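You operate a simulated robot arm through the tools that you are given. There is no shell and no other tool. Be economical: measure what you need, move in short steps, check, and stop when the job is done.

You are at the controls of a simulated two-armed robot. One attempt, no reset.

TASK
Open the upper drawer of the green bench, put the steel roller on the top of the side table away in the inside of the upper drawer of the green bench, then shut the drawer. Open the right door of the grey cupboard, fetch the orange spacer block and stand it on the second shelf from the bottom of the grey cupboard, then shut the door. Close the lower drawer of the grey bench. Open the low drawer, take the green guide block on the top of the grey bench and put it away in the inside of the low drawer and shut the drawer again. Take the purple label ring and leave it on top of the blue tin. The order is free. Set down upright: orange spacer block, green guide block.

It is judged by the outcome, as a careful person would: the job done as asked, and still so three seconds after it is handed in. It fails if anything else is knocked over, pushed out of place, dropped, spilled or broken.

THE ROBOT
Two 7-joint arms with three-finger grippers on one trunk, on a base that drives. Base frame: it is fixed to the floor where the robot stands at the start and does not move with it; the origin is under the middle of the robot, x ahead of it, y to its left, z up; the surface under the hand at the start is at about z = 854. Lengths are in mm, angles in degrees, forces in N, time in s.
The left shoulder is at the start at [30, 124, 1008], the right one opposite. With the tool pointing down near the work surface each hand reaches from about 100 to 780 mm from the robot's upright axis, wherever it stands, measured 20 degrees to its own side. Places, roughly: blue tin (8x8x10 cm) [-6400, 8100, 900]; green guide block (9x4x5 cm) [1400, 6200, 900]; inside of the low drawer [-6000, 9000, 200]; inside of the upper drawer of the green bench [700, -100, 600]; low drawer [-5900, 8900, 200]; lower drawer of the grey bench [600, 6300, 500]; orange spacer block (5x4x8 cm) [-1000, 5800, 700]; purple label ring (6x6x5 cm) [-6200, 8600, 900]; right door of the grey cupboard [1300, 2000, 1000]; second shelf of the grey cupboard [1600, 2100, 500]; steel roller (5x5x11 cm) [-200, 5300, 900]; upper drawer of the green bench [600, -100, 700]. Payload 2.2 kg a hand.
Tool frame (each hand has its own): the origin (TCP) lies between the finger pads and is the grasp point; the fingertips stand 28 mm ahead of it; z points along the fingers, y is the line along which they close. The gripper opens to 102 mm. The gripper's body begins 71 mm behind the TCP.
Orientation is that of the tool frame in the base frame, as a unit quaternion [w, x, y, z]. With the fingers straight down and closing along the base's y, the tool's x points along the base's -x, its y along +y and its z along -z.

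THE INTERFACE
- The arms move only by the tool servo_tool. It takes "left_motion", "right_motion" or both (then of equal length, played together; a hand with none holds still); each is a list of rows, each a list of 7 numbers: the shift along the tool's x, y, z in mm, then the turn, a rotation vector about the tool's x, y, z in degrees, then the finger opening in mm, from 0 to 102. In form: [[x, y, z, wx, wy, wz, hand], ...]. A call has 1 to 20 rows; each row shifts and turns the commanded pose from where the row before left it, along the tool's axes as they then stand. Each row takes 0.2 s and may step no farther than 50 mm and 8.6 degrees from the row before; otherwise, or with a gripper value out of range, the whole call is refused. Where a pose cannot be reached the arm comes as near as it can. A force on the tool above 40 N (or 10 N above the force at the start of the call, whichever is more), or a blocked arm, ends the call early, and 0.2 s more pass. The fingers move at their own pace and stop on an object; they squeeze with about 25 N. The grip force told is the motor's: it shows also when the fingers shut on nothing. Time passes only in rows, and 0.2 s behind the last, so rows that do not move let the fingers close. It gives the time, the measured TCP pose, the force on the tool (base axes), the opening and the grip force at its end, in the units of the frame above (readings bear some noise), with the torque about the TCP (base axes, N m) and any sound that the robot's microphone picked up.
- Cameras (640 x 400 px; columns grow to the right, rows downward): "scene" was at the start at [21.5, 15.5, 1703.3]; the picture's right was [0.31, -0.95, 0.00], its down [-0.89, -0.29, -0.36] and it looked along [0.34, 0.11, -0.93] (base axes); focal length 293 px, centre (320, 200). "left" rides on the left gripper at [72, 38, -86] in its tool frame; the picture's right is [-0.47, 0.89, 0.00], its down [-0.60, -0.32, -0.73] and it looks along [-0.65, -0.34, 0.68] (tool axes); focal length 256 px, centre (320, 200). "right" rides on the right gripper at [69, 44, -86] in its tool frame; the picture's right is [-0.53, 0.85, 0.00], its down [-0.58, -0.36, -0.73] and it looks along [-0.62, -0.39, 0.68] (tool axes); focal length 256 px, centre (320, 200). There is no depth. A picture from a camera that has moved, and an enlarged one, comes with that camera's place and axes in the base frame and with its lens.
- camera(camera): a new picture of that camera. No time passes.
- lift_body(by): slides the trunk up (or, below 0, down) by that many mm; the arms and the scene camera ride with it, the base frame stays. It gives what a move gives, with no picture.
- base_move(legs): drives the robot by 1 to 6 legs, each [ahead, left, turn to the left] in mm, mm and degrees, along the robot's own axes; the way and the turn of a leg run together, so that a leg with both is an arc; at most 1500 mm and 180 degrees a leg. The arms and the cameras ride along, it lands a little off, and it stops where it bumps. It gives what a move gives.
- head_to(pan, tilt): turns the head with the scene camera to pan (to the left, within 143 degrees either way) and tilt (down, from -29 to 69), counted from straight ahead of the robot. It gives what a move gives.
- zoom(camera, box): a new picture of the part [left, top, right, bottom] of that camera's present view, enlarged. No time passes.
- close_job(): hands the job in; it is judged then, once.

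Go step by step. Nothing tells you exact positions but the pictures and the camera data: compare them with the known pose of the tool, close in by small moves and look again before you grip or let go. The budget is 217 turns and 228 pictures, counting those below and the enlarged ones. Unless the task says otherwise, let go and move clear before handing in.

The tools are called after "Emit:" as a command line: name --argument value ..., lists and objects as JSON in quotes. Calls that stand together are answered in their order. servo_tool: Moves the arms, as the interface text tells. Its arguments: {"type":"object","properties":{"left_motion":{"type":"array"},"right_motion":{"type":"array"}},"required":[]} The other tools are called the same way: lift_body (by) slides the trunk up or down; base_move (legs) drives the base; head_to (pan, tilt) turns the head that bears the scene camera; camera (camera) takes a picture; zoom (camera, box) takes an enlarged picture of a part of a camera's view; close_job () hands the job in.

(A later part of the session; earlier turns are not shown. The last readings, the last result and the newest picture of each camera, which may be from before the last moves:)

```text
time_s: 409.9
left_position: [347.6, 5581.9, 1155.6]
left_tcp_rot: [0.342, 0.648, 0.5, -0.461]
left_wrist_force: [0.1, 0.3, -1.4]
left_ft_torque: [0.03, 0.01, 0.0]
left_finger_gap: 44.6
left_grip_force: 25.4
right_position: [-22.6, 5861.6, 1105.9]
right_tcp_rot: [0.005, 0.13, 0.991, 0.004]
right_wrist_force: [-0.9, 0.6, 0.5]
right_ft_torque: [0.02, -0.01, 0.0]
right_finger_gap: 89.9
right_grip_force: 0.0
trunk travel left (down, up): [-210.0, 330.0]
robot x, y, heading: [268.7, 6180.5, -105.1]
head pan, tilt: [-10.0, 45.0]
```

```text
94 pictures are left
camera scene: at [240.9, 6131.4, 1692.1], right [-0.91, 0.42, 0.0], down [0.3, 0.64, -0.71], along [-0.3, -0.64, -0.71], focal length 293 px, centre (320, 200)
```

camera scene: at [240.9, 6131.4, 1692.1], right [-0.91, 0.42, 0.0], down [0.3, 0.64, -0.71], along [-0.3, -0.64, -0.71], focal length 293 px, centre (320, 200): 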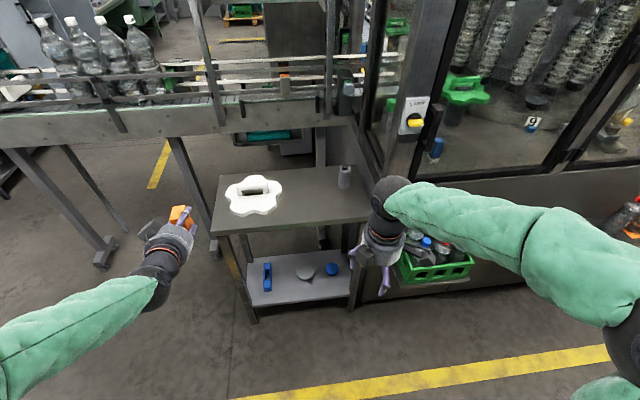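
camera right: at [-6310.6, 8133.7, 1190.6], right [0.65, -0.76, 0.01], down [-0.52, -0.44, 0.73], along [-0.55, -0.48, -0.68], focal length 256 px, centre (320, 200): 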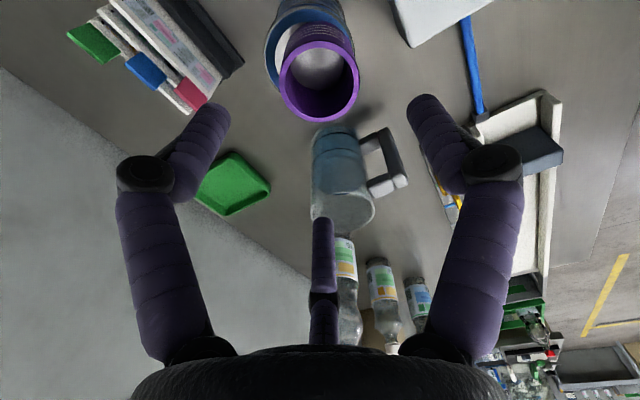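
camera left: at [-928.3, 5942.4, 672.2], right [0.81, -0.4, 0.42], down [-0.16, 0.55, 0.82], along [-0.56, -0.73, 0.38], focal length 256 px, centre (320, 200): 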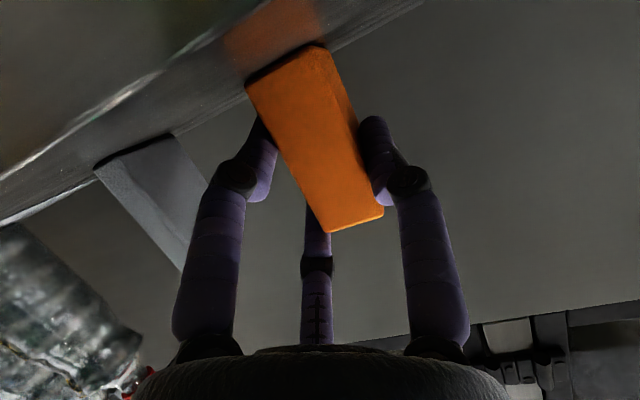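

Emit:
zoom --camera "scene" --box '[210, 130, 410, 255]'

```text
3.20 times, centred on (310, 192) of scene
camera zoom: at [240.9, 6131.4, 1692.1], right [-0.91, 0.42, 0.0], down [0.3, 0.64, -0.71], along [-0.3, -0.64, -0.71], focal length 937 px, centre (352, 224)
```

zoom: 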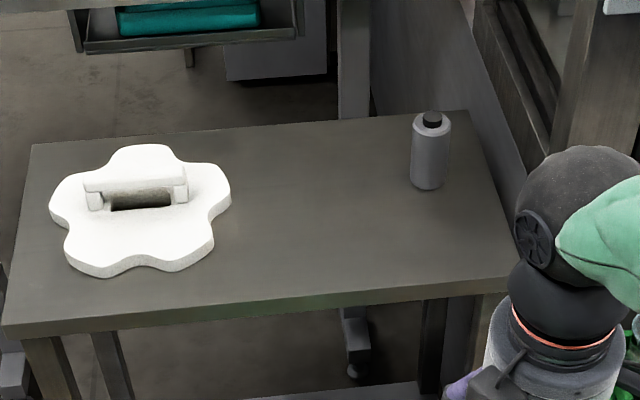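

Roller base ≈(-245, 5333), table top ≈835. Drive forward and bring the right hand over it.

Emit:
base_move --legs '[[290, 0, 0]]'

Emit:
servo_tool --right_motion '[[19, -47, 0, 0, 0, 0, 90], [19, -46, 0, 0, 0, 0, 90], [19, -46, 0, 0, 0, 0, 90], [19, -46, 0, 0, 0, 0, 90], [0, -40, 0, 0, 0, 0, 90], [0, -40, 0, 0, 0, 0, 90]]'

Emit:
camera --camera "right"

Emit:
camera --camera "scene"

```text
time_s: 411.8
left_position: [277.0, 5306.1, 1155.3]
left_tcp_rot: [0.344, 0.646, 0.504, -0.459]
left_wrist_force: [1.1, -0.6, -1.6]
left_ft_torque: [0.02, -0.01, -0.01]
left_finger_gap: 44.6
left_grip_force: 25.4
right_position: [-93.9, 5583.8, 1105.4]
right_tcp_rot: [0.006, 0.126, 0.992, 0.004]
right_wrist_force: [-0.7, -0.2, 0.9]
right_ft_torque: [0.04, 0.02, -0.01]
right_finger_gap: 90.1
right_grip_force: 0.0
trunk travel left (down, up): [-210.0, 330.0]
robot x, y, heading: [196.0, 5906.5, -104.7]
head pan, tilt: [-10.0, 45.0]
```

```text
refused: row 1 steps farther than a row can; nothing moved
```

```text
92 pictures are left
camera right: at [-152.0, 5641.9, 1192.3], right [0.73, 0.68, 0.01], down [0.46, -0.5, 0.73], along [0.51, -0.53, -0.68], focal length 256 px, centre (320, 200)
```

right: 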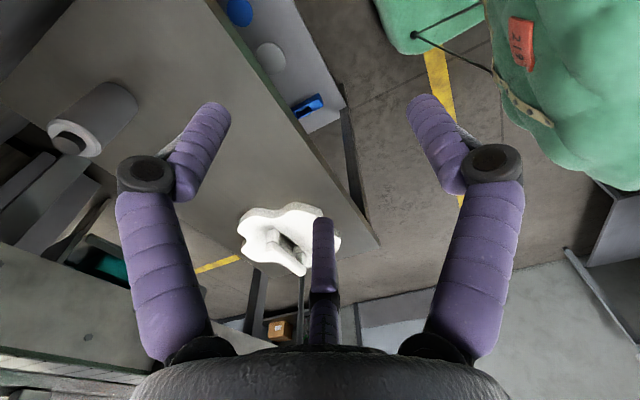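

```text
91 pictures are left
camera scene: at [167.6, 5855.1, 1692.1], right [-0.91, 0.42, 0.0], down [0.3, 0.64, -0.71], along [-0.3, -0.64, -0.71], focal length 293 px, centre (320, 200)
```

scene: 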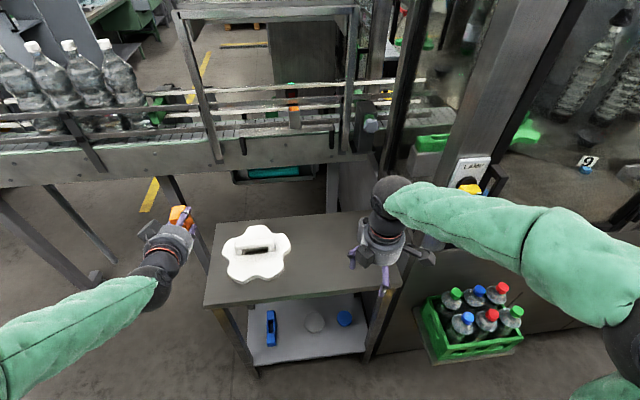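

Emit:
servo_tool --right_motion '[[14, -46.5, 0, 0, 0, 0, 90], [14, -46.5, 0, 0, 0, 0, 90], [14, -46.5, 0, 0, 0, 0, 90], [14, -46.5, 0, 0, 0, 0, 90], [14, -46.5, 0, 0, 0, 0, 90], [13, -46, 0, 0, 0, 0, 90]]'

Emit:
camera --camera "right"

Emit:
camera --camera "scene"

```text
time_s: 413.2
left_position: [276.9, 5305.0, 1153.3]
left_tcp_rot: [0.343, 0.647, 0.503, -0.459]
left_wrist_force: [0.2, -0.5, -1.4]
left_ft_torque: [0.01, 0.0, 0.02]
left_finger_gap: 44.5
left_grip_force: 24.8
right_position: [-246.1, 5331.9, 1099.5]
right_tcp_rot: [0.006, 0.126, 0.992, 0.004]
right_wrist_force: [-0.3, -0.8, -1.2]
right_ft_torque: [0.0, 0.0, 0.0]
right_finger_gap: 89.7
right_grip_force: 0.1
trunk travel left (down, up): [-210.0, 330.0]
robot x, y, heading: [196.1, 5900.9, -104.8]
head pan, tilt: [-10.0, 45.0]
```

```text
90 pictures are left
camera right: at [-303.7, 5390.7, 1186.2], right [0.73, 0.68, 0.01], down [0.46, -0.5, 0.73], along [0.51, -0.53, -0.68], focal length 256 px, centre (320, 200)
```

right: 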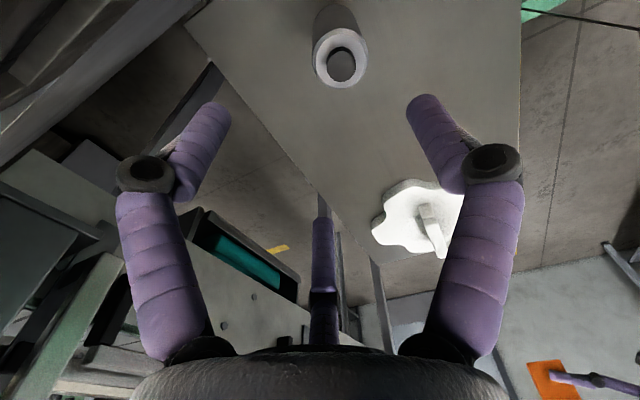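

```text
89 pictures are left
camera scene: at [167.1, 5854.2, 1692.0], right [-0.91, 0.42, 0.0], down [0.3, 0.64, -0.71], along [-0.3, -0.64, -0.71], focal length 293 px, centre (320, 200)
```

scene: 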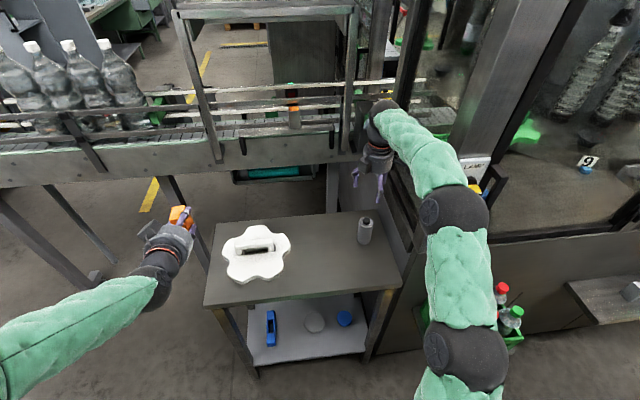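

Emit:
servo_tool --right_motion '[[-8, 16, 0, 0, 0, 0, 90], [0, 0, 35, 0, 0, 0, 90], [0, 0, 35, 0, 0, 0, 90], [0, 0, 30, 0, 0, 0, 90]]'

Emit:
camera --camera "right"

```text
time_s: 414.2
left_position: [276.8, 5307.6, 1153.8]
left_tcp_rot: [0.344, 0.647, 0.503, -0.459]
left_wrist_force: [0.1, -0.4, -0.8]
left_ft_torque: [0.02, -0.03, 0.0]
left_finger_gap: 44.5
left_grip_force: 24.8
right_position: [-232.1, 5348.4, 1001.3]
right_tcp_rot: [0.005, 0.126, 0.992, 0.004]
right_wrist_force: [-0.7, -0.9, 0.7]
right_ft_torque: [-0.01, -0.01, 0.05]
right_finger_gap: 90.0
right_grip_force: 0.1
trunk travel left (down, up): [-210.0, 330.0]
robot x, y, heading: [196.1, 5903.7, -104.7]
head pan, tilt: [-10.0, 45.0]
```

```text
88 pictures are left
camera right: at [-289.7, 5406.7, 1089.3], right [0.73, 0.68, 0.01], down [0.46, -0.5, 0.73], along [0.51, -0.53, -0.68], focal length 256 px, centre (320, 200)
```

right: 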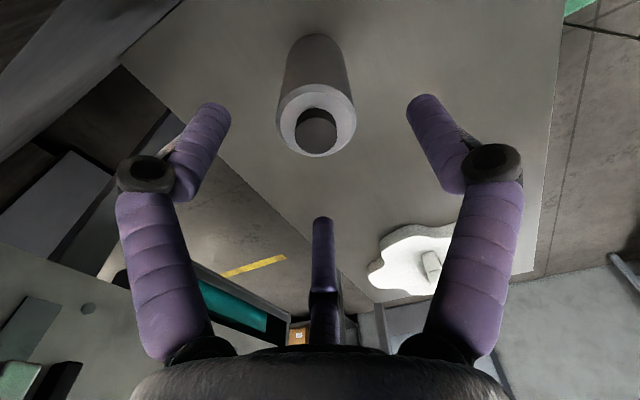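

Centred. Descend and grip.

Emit:
servo_tool --right_motion '[[0, 0, 35, 0, 0, 0, 90], [0, 0, 35, 0, 0, 0, 90], [0, 0, 27, 0, 0, 0, 90], [0, 0, 0, 0, 0, 0, 0], [0, 0, 0, 0, 0, 0, 0], [0, 0, 0, 0, 0, 0, 0], [0, 0, 0, 0, 0, 0, 0]]'

Emit:
camera --camera "right"

```text
time_s: 415.8
left_position: [277.7, 5307.8, 1155.4]
left_tcp_rot: [0.344, 0.646, 0.503, -0.46]
left_wrist_force: [0.2, 0.5, -1.3]
left_ft_torque: [0.03, -0.05, 0.01]
left_finger_gap: 44.3
left_grip_force: 24.7
right_position: [-231.2, 5349.6, 907.0]
right_tcp_rot: [0.005, 0.126, 0.992, 0.004]
right_wrist_force: [-1.1, -0.4, -0.5]
right_ft_torque: [0.07, -0.04, 0.03]
right_finger_gap: 46.8
right_grip_force: 25.6
trunk travel left (down, up): [-210.0, 330.0]
robot x, y, heading: [196.4, 5899.1, -104.7]
head pan, tilt: [-10.0, 45.0]
```

```text
87 pictures are left
camera right: at [-288.9, 5408.6, 993.9], right [0.73, 0.68, 0.01], down [0.46, -0.5, 0.73], along [0.51, -0.53, -0.68], focal length 256 px, centre (320, 200)
```

right: 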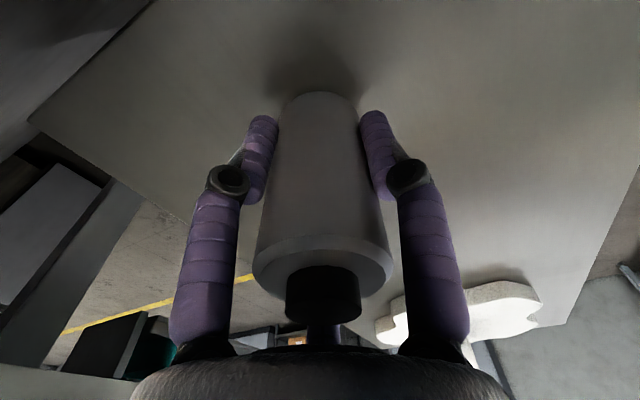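

Roller gripped. Lift, pull back, and back off.

Emit:
servo_tool --right_motion '[[0, 0, -30, 0, 0, 0, 0], [0, 0, -40, 0, 0, 0, 0], [0, 0, -40, 0, 0, 0, 0], [0, 0, -40, 0, 0, 0, 0], [0, 0, -40, 0, 0, 0, 0], [-10, 45, 0, 0, 0, 0, 0], [-10, 45, 0, 0, 0, 0, 0], [-10, 45, 0, 0, 0, 0, 0], [-10, 45, 0, 0, 0, 0, 0], [-10, 45, 0, 0, 0, 0, 0]]'

Emit:
base_move --legs '[[-200, 0, 0]]'

Emit:
head_to --pan 60 --tilt 30

Emit:
camera --camera "scene"

```text
time_s: 418.0
left_position: [279.3, 5308.5, 1155.7]
left_tcp_rot: [0.345, 0.645, 0.503, -0.46]
left_wrist_force: [-0.5, 1.2, -1.0]
left_ft_torque: [0.05, 0.03, -0.02]
left_finger_gap: 44.3
left_grip_force: 25.0
right_position: [-128.8, 5556.4, 1101.0]
right_tcp_rot: [0.006, 0.127, 0.992, 0.003]
right_wrist_force: [-0.3, 1.1, -3.0]
right_ft_torque: [-0.07, 0.04, 0.01]
right_finger_gap: 46.7
right_grip_force: 24.8
trunk travel left (down, up): [-210.0, 330.0]
robot x, y, heading: [196.0, 5904.5, -104.7]
head pan, tilt: [-10.0, 45.0]
```

```text
time_s: 419.6
left_position: [328.1, 5499.4, 1154.1]
left_tcp_rot: [0.344, 0.647, 0.502, -0.46]
left_wrist_force: [1.1, 0.5, -0.8]
left_ft_torque: [-0.02, 0.01, 0.0]
left_finger_gap: 44.6
left_grip_force: 25.1
right_position: [-78.7, 5747.3, 1100.6]
right_tcp_rot: [0.004, 0.127, 0.992, 0.003]
right_wrist_force: [0.4, 0.5, -3.4]
right_ft_torque: [-0.02, 0.0, -0.01]
right_finger_gap: 46.6
right_grip_force: 24.6
trunk travel left (down, up): [-210.0, 330.0]
robot x, y, heading: [248.5, 6097.1, -104.9]
head pan, tilt: [-10.0, 45.0]
```

```text
time_s: 421.0
left_position: [327.8, 5498.0, 1154.5]
left_tcp_rot: [0.344, 0.647, 0.502, -0.46]
left_wrist_force: [0.0, -0.3, -1.1]
left_ft_torque: [0.06, -0.04, -0.02]
left_finger_gap: 44.3
left_grip_force: 25.0
right_position: [-79.6, 5745.7, 1101.0]
right_tcp_rot: [0.005, 0.128, 0.992, 0.004]
right_wrist_force: [-0.4, 0.4, -3.4]
right_ft_torque: [-0.02, 0.04, -0.01]
right_finger_gap: 46.6
right_grip_force: 25.6
trunk travel left (down, up): [-210.0, 330.0]
robot x, y, heading: [246.6, 6095.1, -104.7]
head pan, tilt: [60.0, 30.0]
```

```text
86 pictures are left
camera scene: at [316.4, 6057.6, 1714.7], right [-0.71, -0.71, 0.0], down [-0.35, 0.35, -0.87], along [0.61, -0.61, -0.5], focal length 293 px, centre (320, 200)
```

scene: 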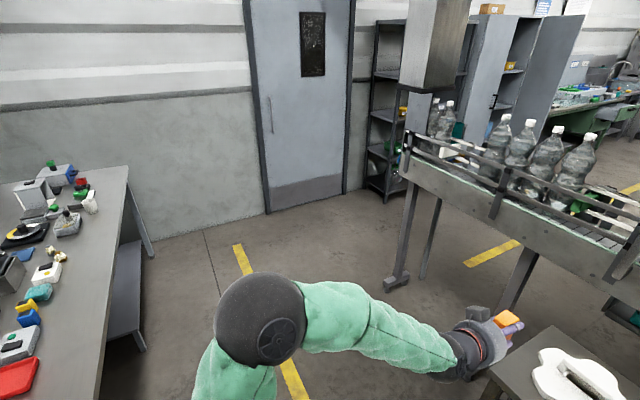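

Both items in hand; the open cupboard is in view. Drive back around the conveyor end: first along the aisle.

Emit:
base_move --legs '[[80, 0, 0], [0, 0, 74.5], [1480, 0, 0]]'

Emit:
head_to --pan -40 --tilt 30

Emit:
camera --camera "scene"

```text
time_s: 432.3
left_position: [2099.7, 5140.9, 1153.9]
left_tcp_rot: [0.55, 0.219, 0.789, -0.163]
left_wrist_force: [0.3, -0.1, -1.4]
left_ft_torque: [-0.01, 0.04, -0.02]
left_finger_gap: 44.3
left_grip_force: 25.2
right_position: [1742.6, 4823.0, 1100.7]
right_tcp_rot: [0.001, -0.489, 0.872, 0.006]
right_wrist_force: [0.6, -0.7, -4.3]
right_ft_torque: [-0.02, 0.04, -0.01]
right_finger_gap: 46.8
right_grip_force: 25.0
trunk travel left (down, up): [-210.0, 330.0]
robot x, y, heading: [1501.7, 5236.6, -31.6]
head pan, tilt: [60.0, 30.0]
```

```text
time_s: 434.1
left_position: [2100.0, 5140.4, 1156.4]
left_tcp_rot: [0.55, 0.22, 0.789, -0.164]
left_wrist_force: [1.3, -0.4, -1.4]
left_ft_torque: [-0.01, -0.02, 0.02]
left_finger_gap: 44.1
left_grip_force: 25.0
right_position: [1743.8, 4822.9, 1099.8]
right_tcp_rot: [0.002, -0.488, 0.873, 0.006]
right_wrist_force: [0.6, 0.5, -4.1]
right_ft_torque: [0.0, 0.0, -0.08]
right_finger_gap: 46.6
right_grip_force: 25.4
trunk travel left (down, up): [-210.0, 330.0]
robot x, y, heading: [1506.4, 5238.9, -31.8]
head pan, tilt: [-40.0, 30.0]
```

```text
85 pictures are left
camera scene: at [1506.6, 5164.1, 1714.7], right [-0.95, -0.32, 0.0], down [-0.16, 0.47, -0.87], along [0.27, -0.82, -0.5], focal length 293 px, centre (320, 200)
```

scene: 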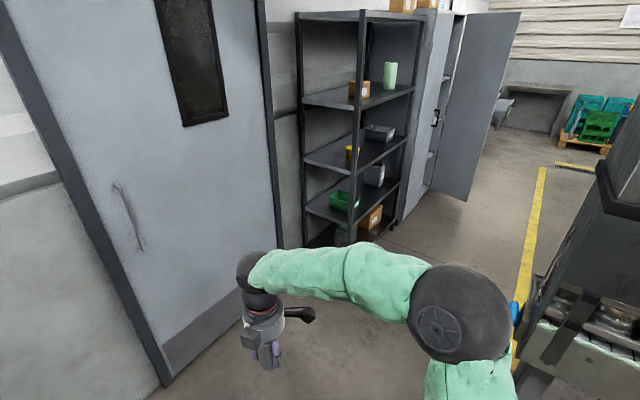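

Continue through the gap by the door wall.

Emit:
base_move --legs '[[0, 0, -30], [720, 0, 0], [0, 0, -52.5], [840, 0, 0]]'

Emit:
head_to --pan 0 --tilt 30

Emit:
camera --camera "scene"

```text
time_s: 445.9
left_position: [1509.3, 3236.1, 1154.5]
left_tcp_rot: [0.305, 0.685, 0.451, -0.484]
left_wrist_force: [0.0, -0.2, -1.0]
left_ft_torque: [0.0, -0.01, -0.01]
left_finger_gap: 44.4
left_grip_force: 25.2
right_position: [1146.6, 3545.8, 1099.9]
right_tcp_rot: [0.005, 0.204, 0.979, 0.003]
right_wrist_force: [-0.3, 0.0, -4.7]
right_ft_torque: [0.03, 0.0, -0.05]
right_finger_gap: 46.8
right_grip_force: 25.2
trunk travel left (down, up): [-210.0, 330.0]
robot x, y, heading: [1525.7, 3837.0, -113.8]
head pan, tilt: [-40.0, 30.0]
```

```text
time_s: 446.9
left_position: [1509.5, 3235.9, 1155.1]
left_tcp_rot: [0.307, 0.684, 0.45, -0.486]
left_wrist_force: [-0.2, 0.2, -1.9]
left_ft_torque: [0.01, 0.02, 0.01]
left_finger_gap: 44.5
left_grip_force: 24.8
right_position: [1146.1, 3546.4, 1099.1]
right_tcp_rot: [0.005, 0.204, 0.979, 0.003]
right_wrist_force: [-0.2, 0.4, -2.9]
right_ft_torque: [0.03, 0.01, 0.03]
right_finger_gap: 46.9
right_grip_force: 24.9
trunk travel left (down, up): [-210.0, 330.0]
robot x, y, heading: [1525.4, 3836.3, -113.7]
head pan, tilt: [0.0, 30.0]
```

```text
84 pictures are left
camera scene: at [1495.8, 3780.7, 1714.7], right [-0.92, 0.4, 0.0], down [0.2, 0.46, -0.87], along [-0.35, -0.79, -0.5], focal length 293 px, centre (320, 200)
```

scene: 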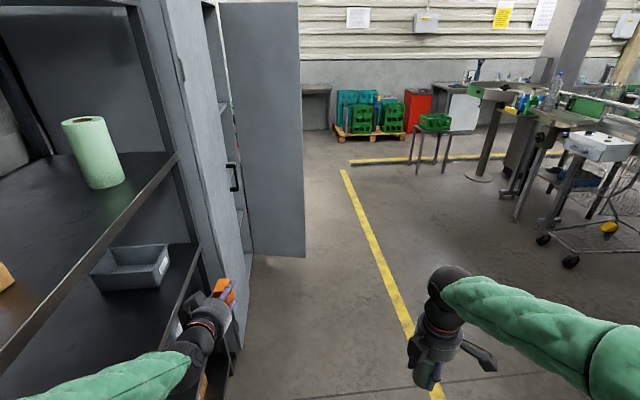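

Move away from the rack and drive toward the green bench.

Emit:
base_move --legs '[[0, -150, 0], [0, 0, -23.3], [1450, 0, 0], [450, 0, 0], [0, 0, 37], [1200, 0, 0]]'

Emit:
head_to --pan 30 --tilt 35

Emit:
camera --camera "scene"

```text
time_s: 466.0
left_position: [-110.4, 875.0, 1154.2]
left_tcp_rot: [0.362, 0.626, 0.527, -0.446]
left_wrist_force: [0.2, 0.5, -1.0]
left_ft_torque: [0.02, 0.02, 0.01]
left_finger_gap: 44.5
left_grip_force: 25.2
right_position: [-536.7, 1090.7, 1098.7]
right_tcp_rot: [0.005, 0.087, 0.996, 0.004]
right_wrist_force: [0.1, -0.3, -4.1]
right_ft_torque: [0.01, 0.01, -0.03]
right_finger_gap: 46.7
right_grip_force: 25.2
trunk travel left (down, up): [-210.0, 330.0]
robot x, y, heading: [-240.2, 1465.0, -100.2]
head pan, tilt: [0.0, 30.0]
```

```text
time_s: 466.9
left_position: [-111.5, 875.9, 1155.1]
left_tcp_rot: [0.362, 0.626, 0.528, -0.445]
left_wrist_force: [-0.6, -0.6, -1.0]
left_ft_torque: [0.05, 0.02, 0.0]
left_finger_gap: 44.4
left_grip_force: 25.2
right_position: [-536.4, 1090.1, 1100.3]
right_tcp_rot: [0.004, 0.087, 0.996, 0.004]
right_wrist_force: [-1.2, 0.1, -3.3]
right_ft_torque: [0.01, -0.03, 0.01]
right_finger_gap: 46.8
right_grip_force: 25.5
trunk travel left (down, up): [-210.0, 330.0]
robot x, y, heading: [-241.0, 1461.1, -100.1]
head pan, tilt: [30.0, 35.0]
```

```text
83 pictures are left
camera scene: at [-206.8, 1407.9, 1706.9], right [-0.94, -0.34, 0.0], down [-0.19, 0.54, -0.82], along [0.28, -0.77, -0.57], focal length 293 px, centre (320, 200)
```

scene: 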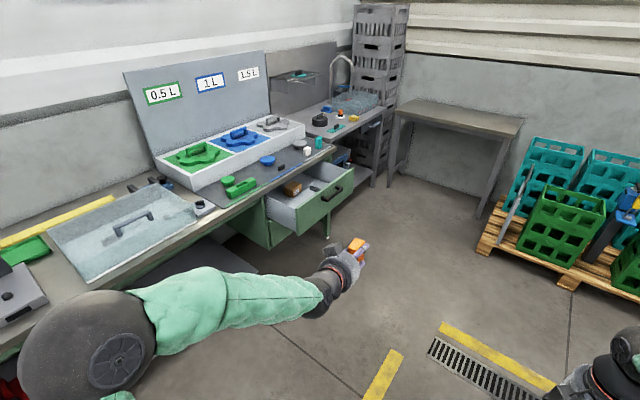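

Emit:
base_move --legs '[[1005, 150, 0], [0, 0, 84.3]]'

Emit:
head_to --pan -15 --tilt 50

Emit:
camera --camera "scene"

```text
time_s: 475.8
left_position: [326.0, 520.1, 1154.7]
left_tcp_rot: [0.567, 0.106, 0.813, -0.085]
left_wrist_force: [0.2, 0.4, -0.9]
left_ft_torque: [-0.03, 0.02, -0.02]
left_finger_gap: 44.6
left_grip_force: 25.3
right_position: [73.2, 116.6, 1101.1]
right_tcp_rot: [0.0, -0.607, 0.795, 0.006]
right_wrist_force: [0.5, -0.1, -3.6]
right_ft_torque: [0.01, -0.01, 0.0]
right_finger_gap: 46.5
right_grip_force: 24.8
trunk travel left (down, up): [-210.0, 330.0]
robot x, y, heading: [-273.6, 446.4, -15.3]
head pan, tilt: [30.0, 35.0]
```

```text
time_s: 476.9
left_position: [323.1, 522.1, 1157.5]
left_tcp_rot: [0.568, 0.107, 0.812, -0.086]
left_wrist_force: [0.1, 0.6, -1.1]
left_ft_torque: [0.0, 0.02, 0.0]
left_finger_gap: 44.6
left_grip_force: 24.8
right_position: [69.6, 118.4, 1102.3]
right_tcp_rot: [0.001, -0.607, 0.795, 0.006]
right_wrist_force: [-0.4, 0.8, -3.3]
right_ft_torque: [-0.01, 0.03, 0.0]
right_finger_gap: 47.0
right_grip_force: 25.0
trunk travel left (down, up): [-210.0, 330.0]
robot x, y, heading: [-274.5, 449.9, -15.4]
head pan, tilt: [-15.0, 50.0]
```

```text
82 pictures are left
camera scene: at [-229.3, 413.5, 1685.8], right [-0.51, -0.86, 0.0], down [-0.66, 0.39, -0.64], along [0.55, -0.33, -0.77], focal length 293 px, centre (320, 200)
```

scene: 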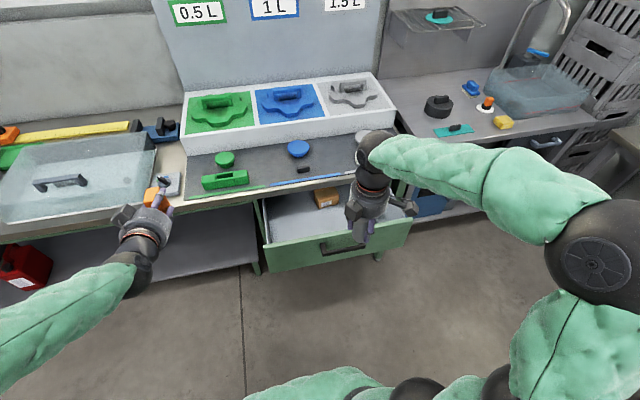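

Drawer interior is open and free. Drive forward and bring the roller over it.

Emit:
base_move --legs '[[150, 0, 0]]'

Emit:
servo_tool --right_motion '[[-7, -34, 0, 0, 0, 0, 0], [-7, -34, 0, 0, 0, 0, 0], [-7, -34, 0, 0, 0, 0, 0], [-7, -31, 0, 0, 0, 0, 0], [0, 0, 40, 0, 0, 0, 0], [0, 0, 40, 0, 0, 0, 0], [0, 0, 40, 0, 0, 0, 0]]'

Emit:
camera --camera "right"

Emit:
camera --camera "scene"

```text
time_s: 478.3
left_position: [465.5, 481.5, 1155.3]
left_tcp_rot: [0.567, 0.107, 0.812, -0.085]
left_wrist_force: [1.3, -1.0, -1.7]
left_ft_torque: [-0.01, 0.0, 0.02]
left_finger_gap: 44.6
left_grip_force: 25.6
right_position: [212.4, 77.9, 1100.1]
right_tcp_rot: [0.002, -0.607, 0.794, 0.006]
right_wrist_force: [0.4, -0.3, -3.0]
right_ft_torque: [0.02, 0.07, 0.0]
right_finger_gap: 46.8
right_grip_force: 24.8
trunk travel left (down, up): [-210.0, 330.0]
robot x, y, heading: [-131.0, 406.7, -15.8]
head pan, tilt: [-15.0, 50.0]
```

```text
time_s: 479.9
left_position: [465.7, 482.3, 1155.6]
left_tcp_rot: [0.568, 0.107, 0.811, -0.085]
left_wrist_force: [-0.4, -0.1, -0.9]
left_ft_torque: [0.01, 0.01, 0.0]
left_finger_gap: 44.7
left_grip_force: 25.0
right_position: [344.7, 71.1, 981.2]
right_tcp_rot: [0.002, -0.607, 0.795, 0.006]
right_wrist_force: [-0.5, -0.2, -3.5]
right_ft_torque: [-0.02, -0.01, -0.01]
right_finger_gap: 46.7
right_grip_force: 24.6
trunk travel left (down, up): [-210.0, 330.0]
robot x, y, heading: [-129.4, 408.5, -15.2]
head pan, tilt: [-15.0, 50.0]
```

```text
81 pictures are left
camera right: at [284.9, 14.2, 1068.0], right [-0.67, 0.74, 0.01], down [0.51, 0.45, 0.74], along [0.54, 0.5, -0.68], focal length 256 px, centre (320, 200)
```

right: 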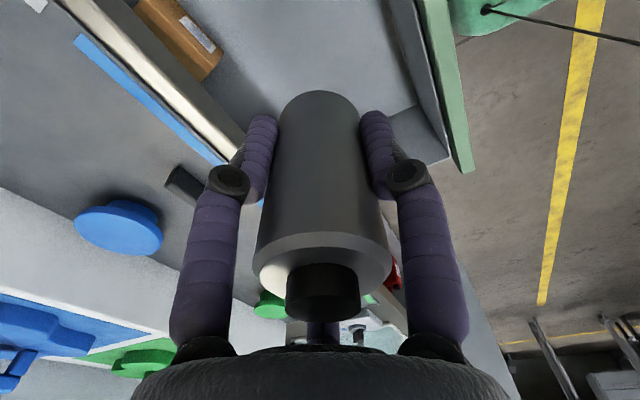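

```text
80 pictures are left
camera scene: at [-93.6, 373.6, 1685.2], right [-0.51, -0.86, 0.0], down [-0.66, 0.39, -0.64], along [0.55, -0.33, -0.77], focal length 293 px, centre (320, 200)
```

scene: 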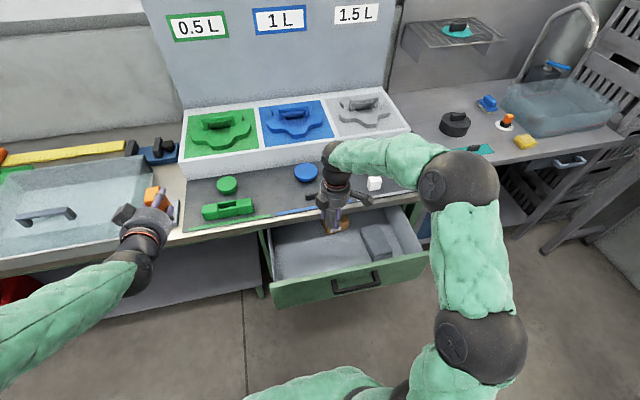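

Clear both sides; nudge 12 mm forward and lower into the drawer.

Emit:
servo_tool --right_motion '[[0, -12, 20, 0, 0, 0, 0], [0, 0, 40, 0, 0, 0, 0], [0, 0, 40, 0, 0, 0, 0], [0, 0, 40, 0, 0, 0, 0]]'

Emit:
camera --camera "right"

Emit:
zoom --camera "scene" --box '[240, 130, 440, 310]'

```text
time_s: 480.9
left_position: [464.8, 481.3, 1156.4]
left_tcp_rot: [0.568, 0.107, 0.811, -0.086]
left_wrist_force: [0.3, -0.3, -1.0]
left_ft_torque: [0.02, 0.07, 0.04]
left_finger_gap: 44.4
left_grip_force: 25.5
right_position: [357.2, 69.3, 840.0]
right_tcp_rot: [0.001, -0.607, 0.795, 0.004]
right_wrist_force: [0.0, -1.0, -3.4]
right_ft_torque: [0.03, 0.0, 0.0]
right_finger_gap: 46.5
right_grip_force: 25.1
trunk travel left (down, up): [-210.0, 330.0]
robot x, y, heading: [-134.7, 407.2, -15.6]
head pan, tilt: [-15.0, 50.0]
```

```text
79 pictures are left
camera right: at [296.7, 12.7, 926.9], right [-0.67, 0.74, 0.01], down [0.51, 0.45, 0.73], along [0.54, 0.5, -0.68], focal length 256 px, centre (320, 200)
```

right: 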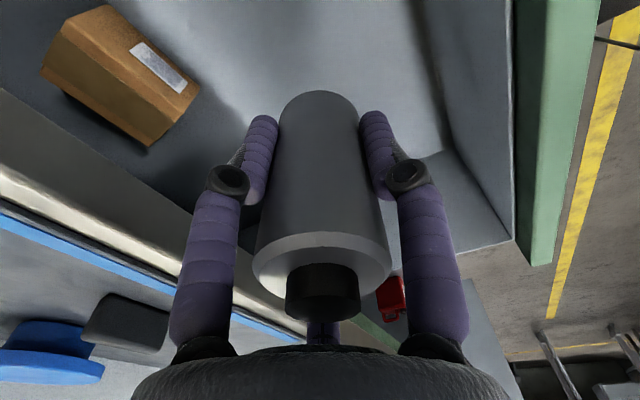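

```text
2.22 times, centred on (340, 220) of scene
camera zoom: at [-93.4, 373.6, 1685.2], right [-0.51, -0.86, 0.0], down [-0.66, 0.39, -0.64], along [0.55, -0.33, -0.77], focal length 650 px, centre (276, 156)
```

zoom: 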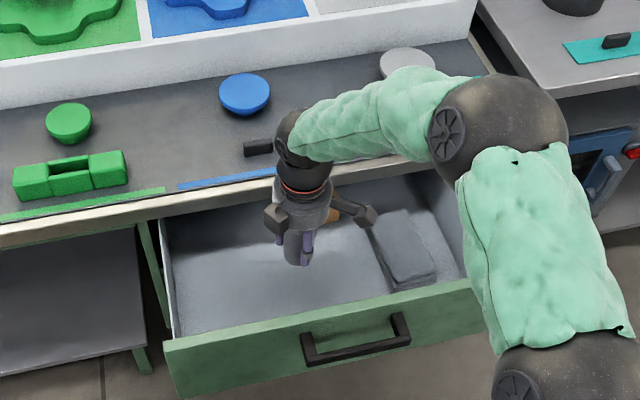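

Emit:
servo_tool --right_motion '[[0, 0, 25, 0, 0, 0, 0], [0, 0, 25, 0, 0, 0, 0], [0, 0, 15, 0, 0, 0, 0], [0, 0, 8, 0, 0, 0, 0], [0, 0, 6, 0, 0, 0, 0], [0, 0, 6, 0, 0, 0, 0], [0, 0, 6, 0, 0, 0, 0], [0, 0, 6, 0, 0, 0, 0], [0, 0, 6, 0, 0, 0, 0], [0, 0, 6, 0, 0, 0, 0], [0, 0, 6, 0, 0, 0, 0], [0, 0, 6, 0, 0, 0, 0], [0, 0, 6, 0, 0, 0, 0]]'

Emit:
camera --camera "right"

```text
time_s: 483.7
left_position: [464.1, 482.2, 1155.9]
left_tcp_rot: [0.569, 0.106, 0.811, -0.085]
left_wrist_force: [0.0, -0.4, -2.2]
left_ft_torque: [0.03, 0.01, -0.02]
left_finger_gap: 44.4
left_grip_force: 25.2
right_position: [356.6, 71.3, 714.1]
right_tcp_rot: [0.001, -0.607, 0.794, 0.006]
right_wrist_force: [0.5, 0.4, -4.6]
right_ft_torque: [0.0, 0.0, 0.0]
right_finger_gap: 46.5
right_grip_force: 24.7
trunk travel left (down, up): [-210.0, 330.0]
robot x, y, heading: [-131.1, 405.9, -15.6]
head pan, tilt: [-15.0, 50.0]
```

```text
77 pictures are left
camera right: at [295.7, 14.6, 799.7], right [-0.68, 0.74, 0.01], down [0.51, 0.45, 0.73], along [0.54, 0.5, -0.68], focal length 256 px, centre (320, 200)
```

right: 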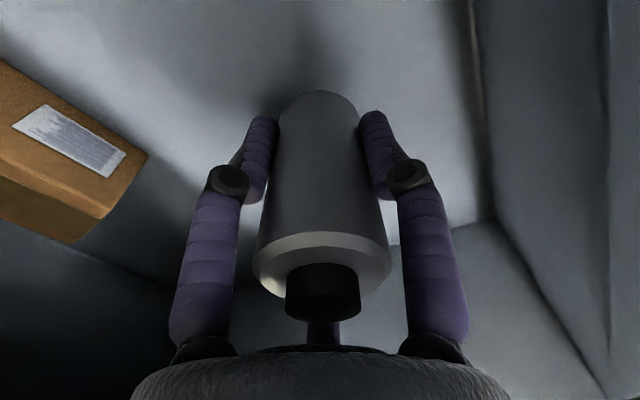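

Emit:
servo_tool --right_motion '[[0, 0, 6, 0, 0, 0, 0], [0, 0, 6, 0, 0, 0, 0], [0, 0, 6, 0, 0, 0, 0], [0, 0, 6, 0, 0, 0, 0], [0, 0, 6, 0, 0, 0, 0], [0, 0, 6, 0, 0, 0, 0], [0, 0, 6, 0, 0, 0, 0], [0, 0, 6, 0, 0, 0, 0]]'

Emit:
camera --camera "scene"

```text
time_s: 485.5
left_position: [462.9, 482.5, 1156.8]
left_tcp_rot: [0.569, 0.106, 0.811, -0.085]
left_wrist_force: [0.3, 0.5, -1.1]
left_ft_torque: [0.01, 0.01, -0.02]
left_finger_gap: 44.3
left_grip_force: 25.4
right_position: [359.9, 70.8, 667.0]
right_tcp_rot: [0.004, -0.607, 0.795, 0.002]
right_wrist_force: [2.6, -1.0, 15.1]
right_ft_torque: [0.01, -0.09, 0.02]
right_finger_gap: 47.1
right_grip_force: 24.9
trunk travel left (down, up): [-210.0, 330.0]
robot x, y, heading: [-131.1, 406.2, -15.7]
head pan, tilt: [-15.0, 50.0]
```

```text
76 pictures are left
camera scene: at [-95.0, 374.7, 1685.3], right [-0.51, -0.86, 0.0], down [-0.66, 0.39, -0.64], along [0.55, -0.33, -0.77], focal length 293 px, centre (320, 200)
```

scene: 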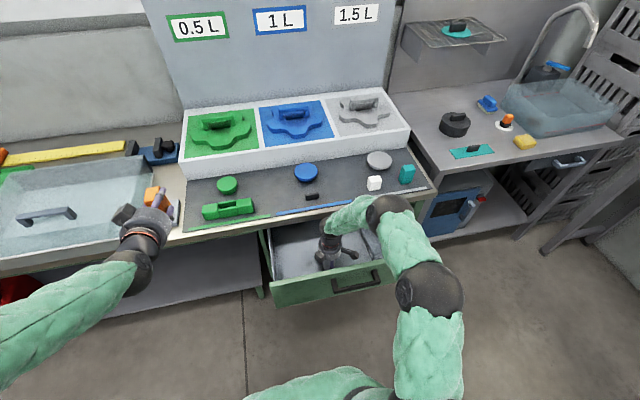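

The roller stands on the drawer floor. Release and rise clear.

Emit:
servo_tool --right_motion '[[0, 0, -1, 0, 0, 0, 55], [0, 0, 0, 0, 0, 0, 70], [0, 0, 0, 0, 0, 0, 75], [0, 0, -30, 0, 0, 0, 75], [0, 0, -40, 0, 0, 0, 75], [0, 0, -45, 0, 0, 0, 75], [0, 0, -45, 0, 0, 0, 75], [0, 0, -45, 0, 0, 0, 75], [0, 0, -45, 0, 0, 0, 75], [0, 0, -45, 0, 0, 0, 75], [0, 0, -45, 0, 0, 0, 75], [0, 30, -30, 0, 0, 0, 75], [0, 30, -30, 0, 0, 0, 75]]'

Emit:
zoom --camera "scene" --box '[240, 180, 440, 310]'

```text
time_s: 488.3
left_position: [462.9, 482.0, 1156.6]
left_tcp_rot: [0.569, 0.106, 0.811, -0.085]
left_wrist_force: [0.1, 0.5, -1.3]
left_ft_torque: [-0.02, 0.02, 0.01]
left_finger_gap: 44.7
left_grip_force: 24.9
right_position: [298.7, 85.0, 1067.2]
right_tcp_rot: [0.003, -0.607, 0.795, 0.006]
right_wrist_force: [-0.7, -0.2, 0.2]
right_ft_torque: [0.02, -0.03, -0.02]
right_finger_gap: 75.1
right_grip_force: 0.1
trunk travel left (down, up): [-210.0, 330.0]
robot x, y, heading: [-127.9, 408.2, -15.5]
head pan, tilt: [-15.0, 50.0]
```

```text
3.08 times, centred on (340, 245) of scene
camera zoom: at [-95.7, 374.7, 1685.2], right [-0.51, -0.86, 0.0], down [-0.66, 0.39, -0.64], along [0.55, -0.33, -0.77], focal length 900 px, centre (258, 62)
```

zoom: 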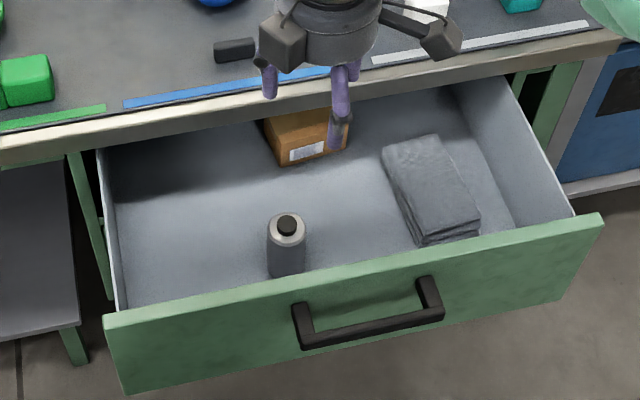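

Roller stands securely in the drawer. Back up, and use the right hand as a tilted fist to push the handle.

Emit:
base_move --legs '[[-200, 0, 0]]'

Emit:
servo_tool --right_motion '[[38, 0, 0, 0, 0, 0, 0], [0, 0, 0, 8.5, 0, 0, 0], [0, 0, 0, 8.5, 0, 0, 0], [0, 0, 0, 8.5, 0, 0, 0], [0, 0, 0, 8.5, 0, 0, 0], [0, 22, 33, 0, 0, 0, 0], [0, 22, 33, 0, 0, 0, 0], [0, 22, 33, 0, 0, 0, 0], [0, 22, 33, 0, 0, 0, 0], [0, 22, 33, 0, 0, 0, 0], [0, 22, 33, 0, 0, 0, 0], [0, 22, 33, 0, 0, 0, 0], [0, 22, 33, 0, 0, 0, 0]]'

Emit:
camera --camera "scene"

```text
time_s: 489.9
left_position: [256.8, 531.0, 1158.3]
left_tcp_rot: [0.57, 0.105, 0.811, -0.082]
left_wrist_force: [-1.7, -0.9, 0.0]
left_ft_torque: [0.01, 0.08, 0.04]
left_finger_gap: 44.7
left_grip_force: 24.9
right_position: [94.6, 131.6, 1068.4]
right_tcp_rot: [0.005, -0.609, 0.793, 0.006]
right_wrist_force: [-0.6, -1.1, 0.9]
right_ft_torque: [0.02, -0.1, 0.01]
right_finger_gap: 75.0
right_grip_force: 0.0
trunk travel left (down, up): [-210.0, 330.0]
robot x, y, heading: [-333.3, 449.5, -15.0]
head pan, tilt: [-15.0, 50.0]
```

```text
time_s: 492.7
left_position: [258.3, 533.9, 1157.0]
left_tcp_rot: [0.57, 0.104, 0.811, -0.084]
left_wrist_force: [0.1, 0.6, -1.6]
left_ft_torque: [0.0, -0.04, 0.0]
left_finger_gap: 44.5
left_grip_force: 25.1
right_position: [87.5, 102.1, 748.9]
right_tcp_rot: [0.18, -0.581, 0.76, -0.229]
right_wrist_force: [-0.3, 0.3, 0.2]
right_ft_torque: [0.02, 0.01, -0.03]
right_finger_gap: 2.0
right_grip_force: 25.5
trunk travel left (down, up): [-210.0, 330.0]
robot x, y, heading: [-334.1, 452.9, -15.0]
head pan, tilt: [-15.0, 50.0]
```

```text
74 pictures are left
camera scene: at [-290.5, 422.0, 1685.8], right [-0.5, -0.86, 0.0], down [-0.67, 0.39, -0.64], along [0.55, -0.32, -0.77], focal length 293 px, centre (320, 200)
```

scene: 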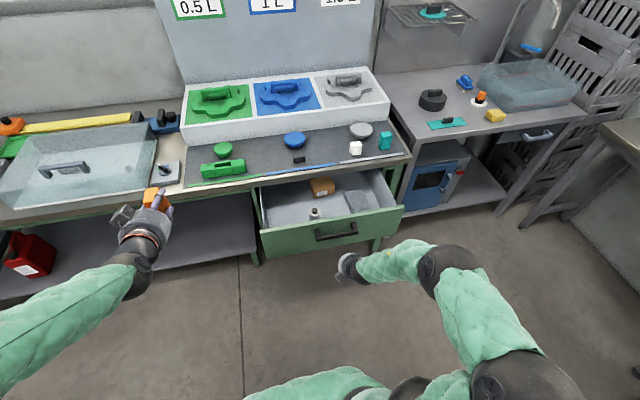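

Aligned with the handle. Push gently in short legs.

Emit:
base_move --legs '[[85, 0, 0], [30, 0, 0], [35, 0, 0], [35, 0, 0], [35, 0, 0], [35, 0, 0]]'

Emit:
zoom --camera "scene" --box '[220, 150, 440, 300]'

```text
time_s: 496.1
left_position: [504.3, 466.9, 1157.6]
left_tcp_rot: [0.569, 0.103, 0.812, -0.082]
left_wrist_force: [-0.3, -0.9, -1.1]
left_ft_torque: [-0.01, 0.01, -0.01]
left_finger_gap: 44.5
left_grip_force: 25.3
right_position: [333.0, 35.3, 748.8]
right_tcp_rot: [0.18, -0.582, 0.76, -0.227]
right_wrist_force: [0.1, -0.2, -0.3]
right_ft_torque: [0.03, 0.04, 0.0]
right_finger_gap: 2.4
right_grip_force: 24.9
trunk travel left (down, up): [-210.0, 330.0]
robot x, y, heading: [-86.8, 388.6, -15.0]
head pan, tilt: [-15.0, 50.0]
```

```text
2.67 times, centred on (330, 225) of scene
camera zoom: at [-48.8, 355.3, 1685.1], right [-0.5, -0.86, 0.0], down [-0.66, 0.38, -0.64], along [0.55, -0.32, -0.77], focal length 780 px, centre (293, 133)
```

zoom: 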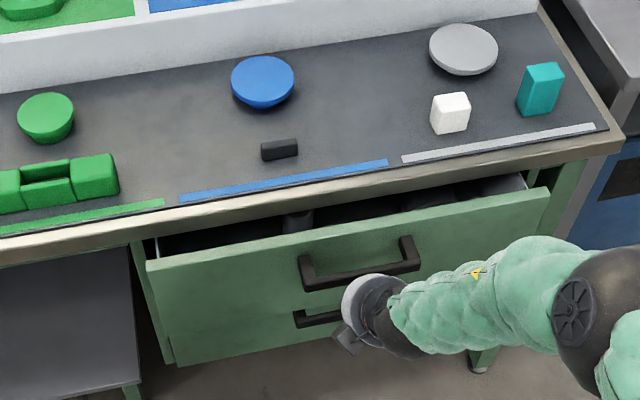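

Emit:
base_move --legs '[[30, 0, 0], [25, 0, 0], [20, 0, 0], [15, 0, 0], [12, 0, 0]]'

Emit:
zoom --camera "scene" --box '[220, 150, 440, 300]'

```text
time_s: 497.9
left_position: [573.8, 446.9, 1156.9]
left_tcp_rot: [0.569, 0.104, 0.811, -0.083]
left_wrist_force: [0.1, -0.7, -1.3]
left_ft_torque: [-0.03, 0.04, 0.0]
left_finger_gap: 44.5
left_grip_force: 24.7
right_position: [395.4, 22.4, 742.1]
right_tcp_rot: [0.179, -0.582, 0.763, -0.217]
right_wrist_force: [-0.9, 0.2, -0.4]
right_ft_torque: [-0.03, -0.03, 0.03]
right_finger_gap: 2.1
right_grip_force: 24.2
trunk travel left (down, up): [-210.0, 330.0]
robot x, y, heading: [-17.4, 371.2, -15.3]
head pan, tilt: [-15.0, 50.0]
stopped in leg 3: the force on the tool passed its limit at 132 N (the readings are from after the stop); the commanded pose is now the measured one
```

```text
2.67 times, centred on (330, 225) of scene
camera zoom: at [19.2, 336.8, 1685.2], right [-0.5, -0.86, 0.0], down [-0.66, 0.39, -0.64], along [0.56, -0.32, -0.77], focal length 780 px, centre (293, 133)
```

zoom: 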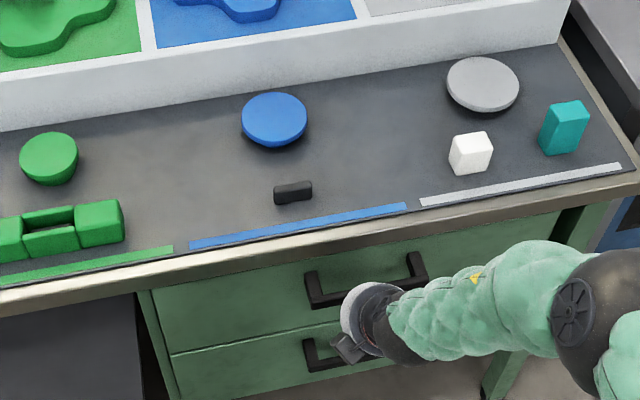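

Upper drawer is shut. Back away and strafe to the cupboard.

Emit:
base_move --legs '[[-60, 0, 0], [-360, 0, 0], [0, 1300, 0], [0, 560, 0]]'

Emit:
head_to --pan 0 --tilt 35

Emit:
camera --camera "scene"

```text
time_s: 501.1
left_position: [96.2, 531.8, 1160.4]
left_tcp_rot: [0.571, 0.101, 0.81, -0.083]
left_wrist_force: [0.2, 0.6, -1.0]
left_ft_torque: [0.0, 0.02, -0.01]
left_finger_gap: 44.5
left_grip_force: 24.7
right_position: [-74.8, 104.3, 746.2]
right_tcp_rot: [0.18, -0.585, 0.759, -0.22]
right_wrist_force: [-0.3, 0.0, 0.3]
right_ft_torque: [0.01, 0.01, 0.02]
right_finger_gap: 2.6
right_grip_force: 25.7
trunk travel left (down, up): [-210.0, 330.0]
robot x, y, heading: [-489.3, 445.1, -14.5]
head pan, tilt: [-15.0, 50.0]
stopped in leg 3: the robot was blocked; the commanded pose is now the measured one
```

```text
time_s: 501.9
left_position: [98.0, 531.1, 1161.6]
left_tcp_rot: [0.572, 0.101, 0.81, -0.082]
left_wrist_force: [0.3, -0.7, -1.0]
left_ft_torque: [0.0, 0.0, -0.02]
left_finger_gap: 44.5
left_grip_force: 25.4
right_position: [-73.9, 104.6, 747.1]
right_tcp_rot: [0.182, -0.585, 0.76, -0.219]
right_wrist_force: [0.7, 0.6, 0.1]
right_ft_torque: [-0.03, 0.02, 0.02]
right_finger_gap: 2.1
right_grip_force: 24.5
trunk travel left (down, up): [-210.0, 330.0]
robot x, y, heading: [-488.4, 443.3, -14.5]
head pan, tilt: [0.0, 35.0]
```

```text
71 pictures are left
camera scene: at [-425.7, 429.9, 1707.4], right [-0.25, -0.97, 0.0], down [-0.56, 0.15, -0.82], along [0.79, -0.21, -0.58], focal length 293 px, centre (320, 200)
```

scene: 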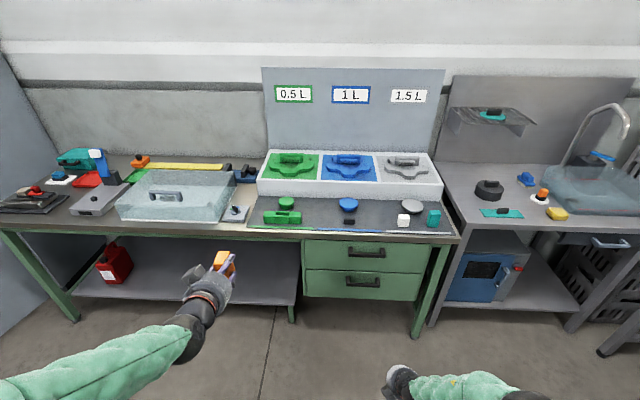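

Both bench drawers are shut. Something blocks the strafe; look left.

Emit:
head_to --pan 95 --tilt 45

Emit:
camera --camera "scene"

Emit:
head_to --pan 140 --tilt 45

Emit:
camera --camera "scene"

```text
time_s: 503.6
left_position: [97.1, 532.4, 1159.6]
left_tcp_rot: [0.572, 0.101, 0.81, -0.083]
left_wrist_force: [-0.7, -0.4, -1.0]
left_ft_torque: [-0.01, 0.03, 0.03]
left_finger_gap: 44.8
left_grip_force: 25.1
right_position: [-74.8, 105.0, 745.8]
right_tcp_rot: [0.181, -0.586, 0.759, -0.219]
right_wrist_force: [0.2, -0.3, 0.4]
right_ft_torque: [0.0, 0.01, 0.0]
right_finger_gap: 2.4
right_grip_force: 25.4
trunk travel left (down, up): [-210.0, 330.0]
robot x, y, heading: [-486.6, 446.8, -14.7]
head pan, tilt: [95.0, 45.0]
```

```text
70 pictures are left
camera scene: at [-497.1, 532.6, 1693.0], right [0.99, -0.17, 0.0], down [-0.12, -0.7, -0.71], along [0.12, 0.7, -0.71], focal length 293 px, centre (320, 200)
```

scene: 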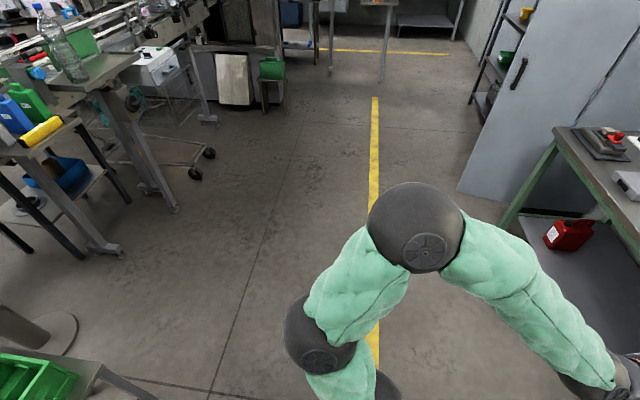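

```text
time_s: 504.7
left_position: [97.4, 531.5, 1161.3]
left_tcp_rot: [0.571, 0.102, 0.811, -0.083]
left_wrist_force: [0.1, 0.4, -0.9]
left_ft_torque: [0.03, 0.03, -0.02]
left_finger_gap: 44.9
left_grip_force: 24.8
right_position: [-74.4, 104.7, 745.2]
right_tcp_rot: [0.181, -0.585, 0.759, -0.219]
right_wrist_force: [-0.2, 1.0, -0.4]
right_ft_torque: [0.02, 0.02, 0.0]
right_finger_gap: 2.2
right_grip_force: 25.0
trunk travel left (down, up): [-210.0, 330.0]
robot x, y, heading: [-486.7, 447.2, -14.8]
head pan, tilt: [140.0, 45.0]
```

```text
69 pictures are left
camera scene: at [-557.8, 518.8, 1693.3], right [0.82, 0.58, 0.0], down [0.41, -0.58, -0.71], along [-0.41, 0.58, -0.71], focal length 293 px, centre (320, 200)
```

scene: 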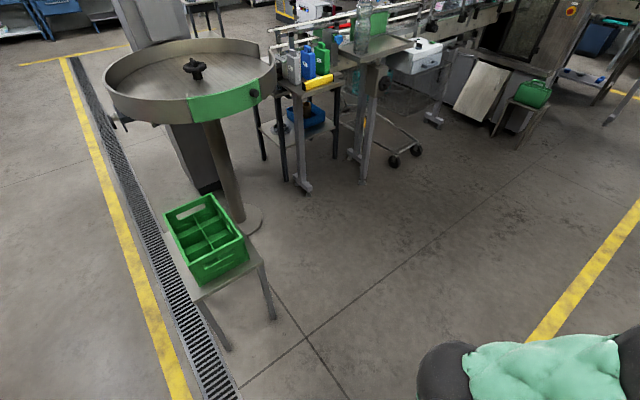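

Nothing is near; retry the strafe.

Emit:
base_move --legs '[[60, 0, 0], [0, 300, 0]]'

```text
time_s: 507.4
left_position: [229.9, 808.2, 1159.4]
left_tcp_rot: [0.573, 0.1, 0.809, -0.082]
left_wrist_force: [0.2, 1.4, -1.2]
left_ft_torque: [-0.05, 0.03, -0.02]
left_finger_gap: 44.4
left_grip_force: 24.7
right_position: [58.3, 381.1, 746.3]
right_tcp_rot: [0.182, -0.586, 0.759, -0.218]
right_wrist_force: [0.4, 0.4, 0.9]
right_ft_torque: [-0.03, 0.06, -0.01]
right_finger_gap: 2.1
right_grip_force: 24.9
trunk travel left (down, up): [-210.0, 330.0]
robot x, y, heading: [-350.0, 723.1, -14.3]
head pan, tilt: [140.0, 45.0]
```

Emit:
base_move --legs '[[0, 1450, 0], [0, 165, 0]]'

Emit:
head_to --pan -5 --tilt 35

Emit:
camera --camera "scene"

```text
time_s: 515.7
left_position: [680.3, 2357.3, 1161.5]
left_tcp_rot: [0.57, 0.117, 0.807, -0.094]
left_wrist_force: [0.0, 0.6, -1.6]
left_ft_torque: [-0.05, 0.04, -0.05]
left_finger_gap: 44.6
left_grip_force: 24.8
right_position: [492.5, 1938.7, 745.6]
right_tcp_rot: [0.176, -0.57, 0.77, -0.224]
right_wrist_force: [-0.2, 1.3, 1.0]
right_ft_torque: [-0.03, 0.02, -0.02]
right_finger_gap: 2.3
right_grip_force: 25.2
trunk travel left (down, up): [-210.0, 330.0]
robot x, y, heading: [94.8, 2296.0, -17.0]
head pan, tilt: [140.0, 45.0]
```

```text
time_s: 518.0
left_position: [679.0, 2356.2, 1160.9]
left_tcp_rot: [0.57, 0.118, 0.808, -0.093]
left_wrist_force: [0.0, 0.6, -0.8]
left_ft_torque: [0.03, 0.02, -0.03]
left_finger_gap: 44.7
left_grip_force: 24.8
right_position: [491.7, 1937.9, 745.5]
right_tcp_rot: [0.176, -0.57, 0.771, -0.223]
right_wrist_force: [-0.3, -0.3, -0.2]
right_ft_torque: [0.0, -0.01, -0.01]
right_finger_gap: 2.1
right_grip_force: 25.3
trunk travel left (down, up): [-210.0, 330.0]
robot x, y, heading: [95.9, 2298.7, -17.0]
head pan, tilt: [-5.0, 35.0]
```

```text
68 pictures are left
camera scene: at [145.8, 2269.7, 1706.9], right [-0.37, -0.93, 0.0], down [-0.53, 0.21, -0.82], along [0.76, -0.31, -0.57], focal length 293 px, centre (320, 200)
```

scene: 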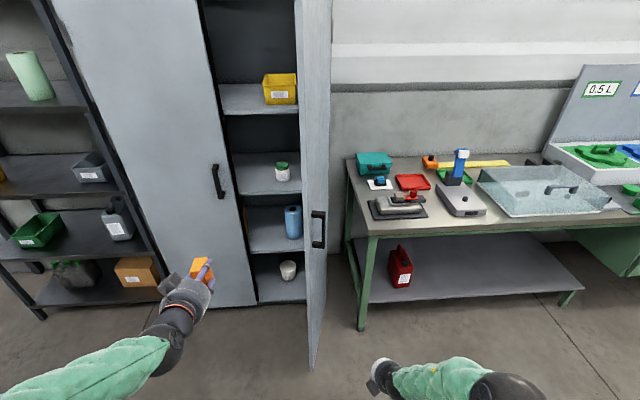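

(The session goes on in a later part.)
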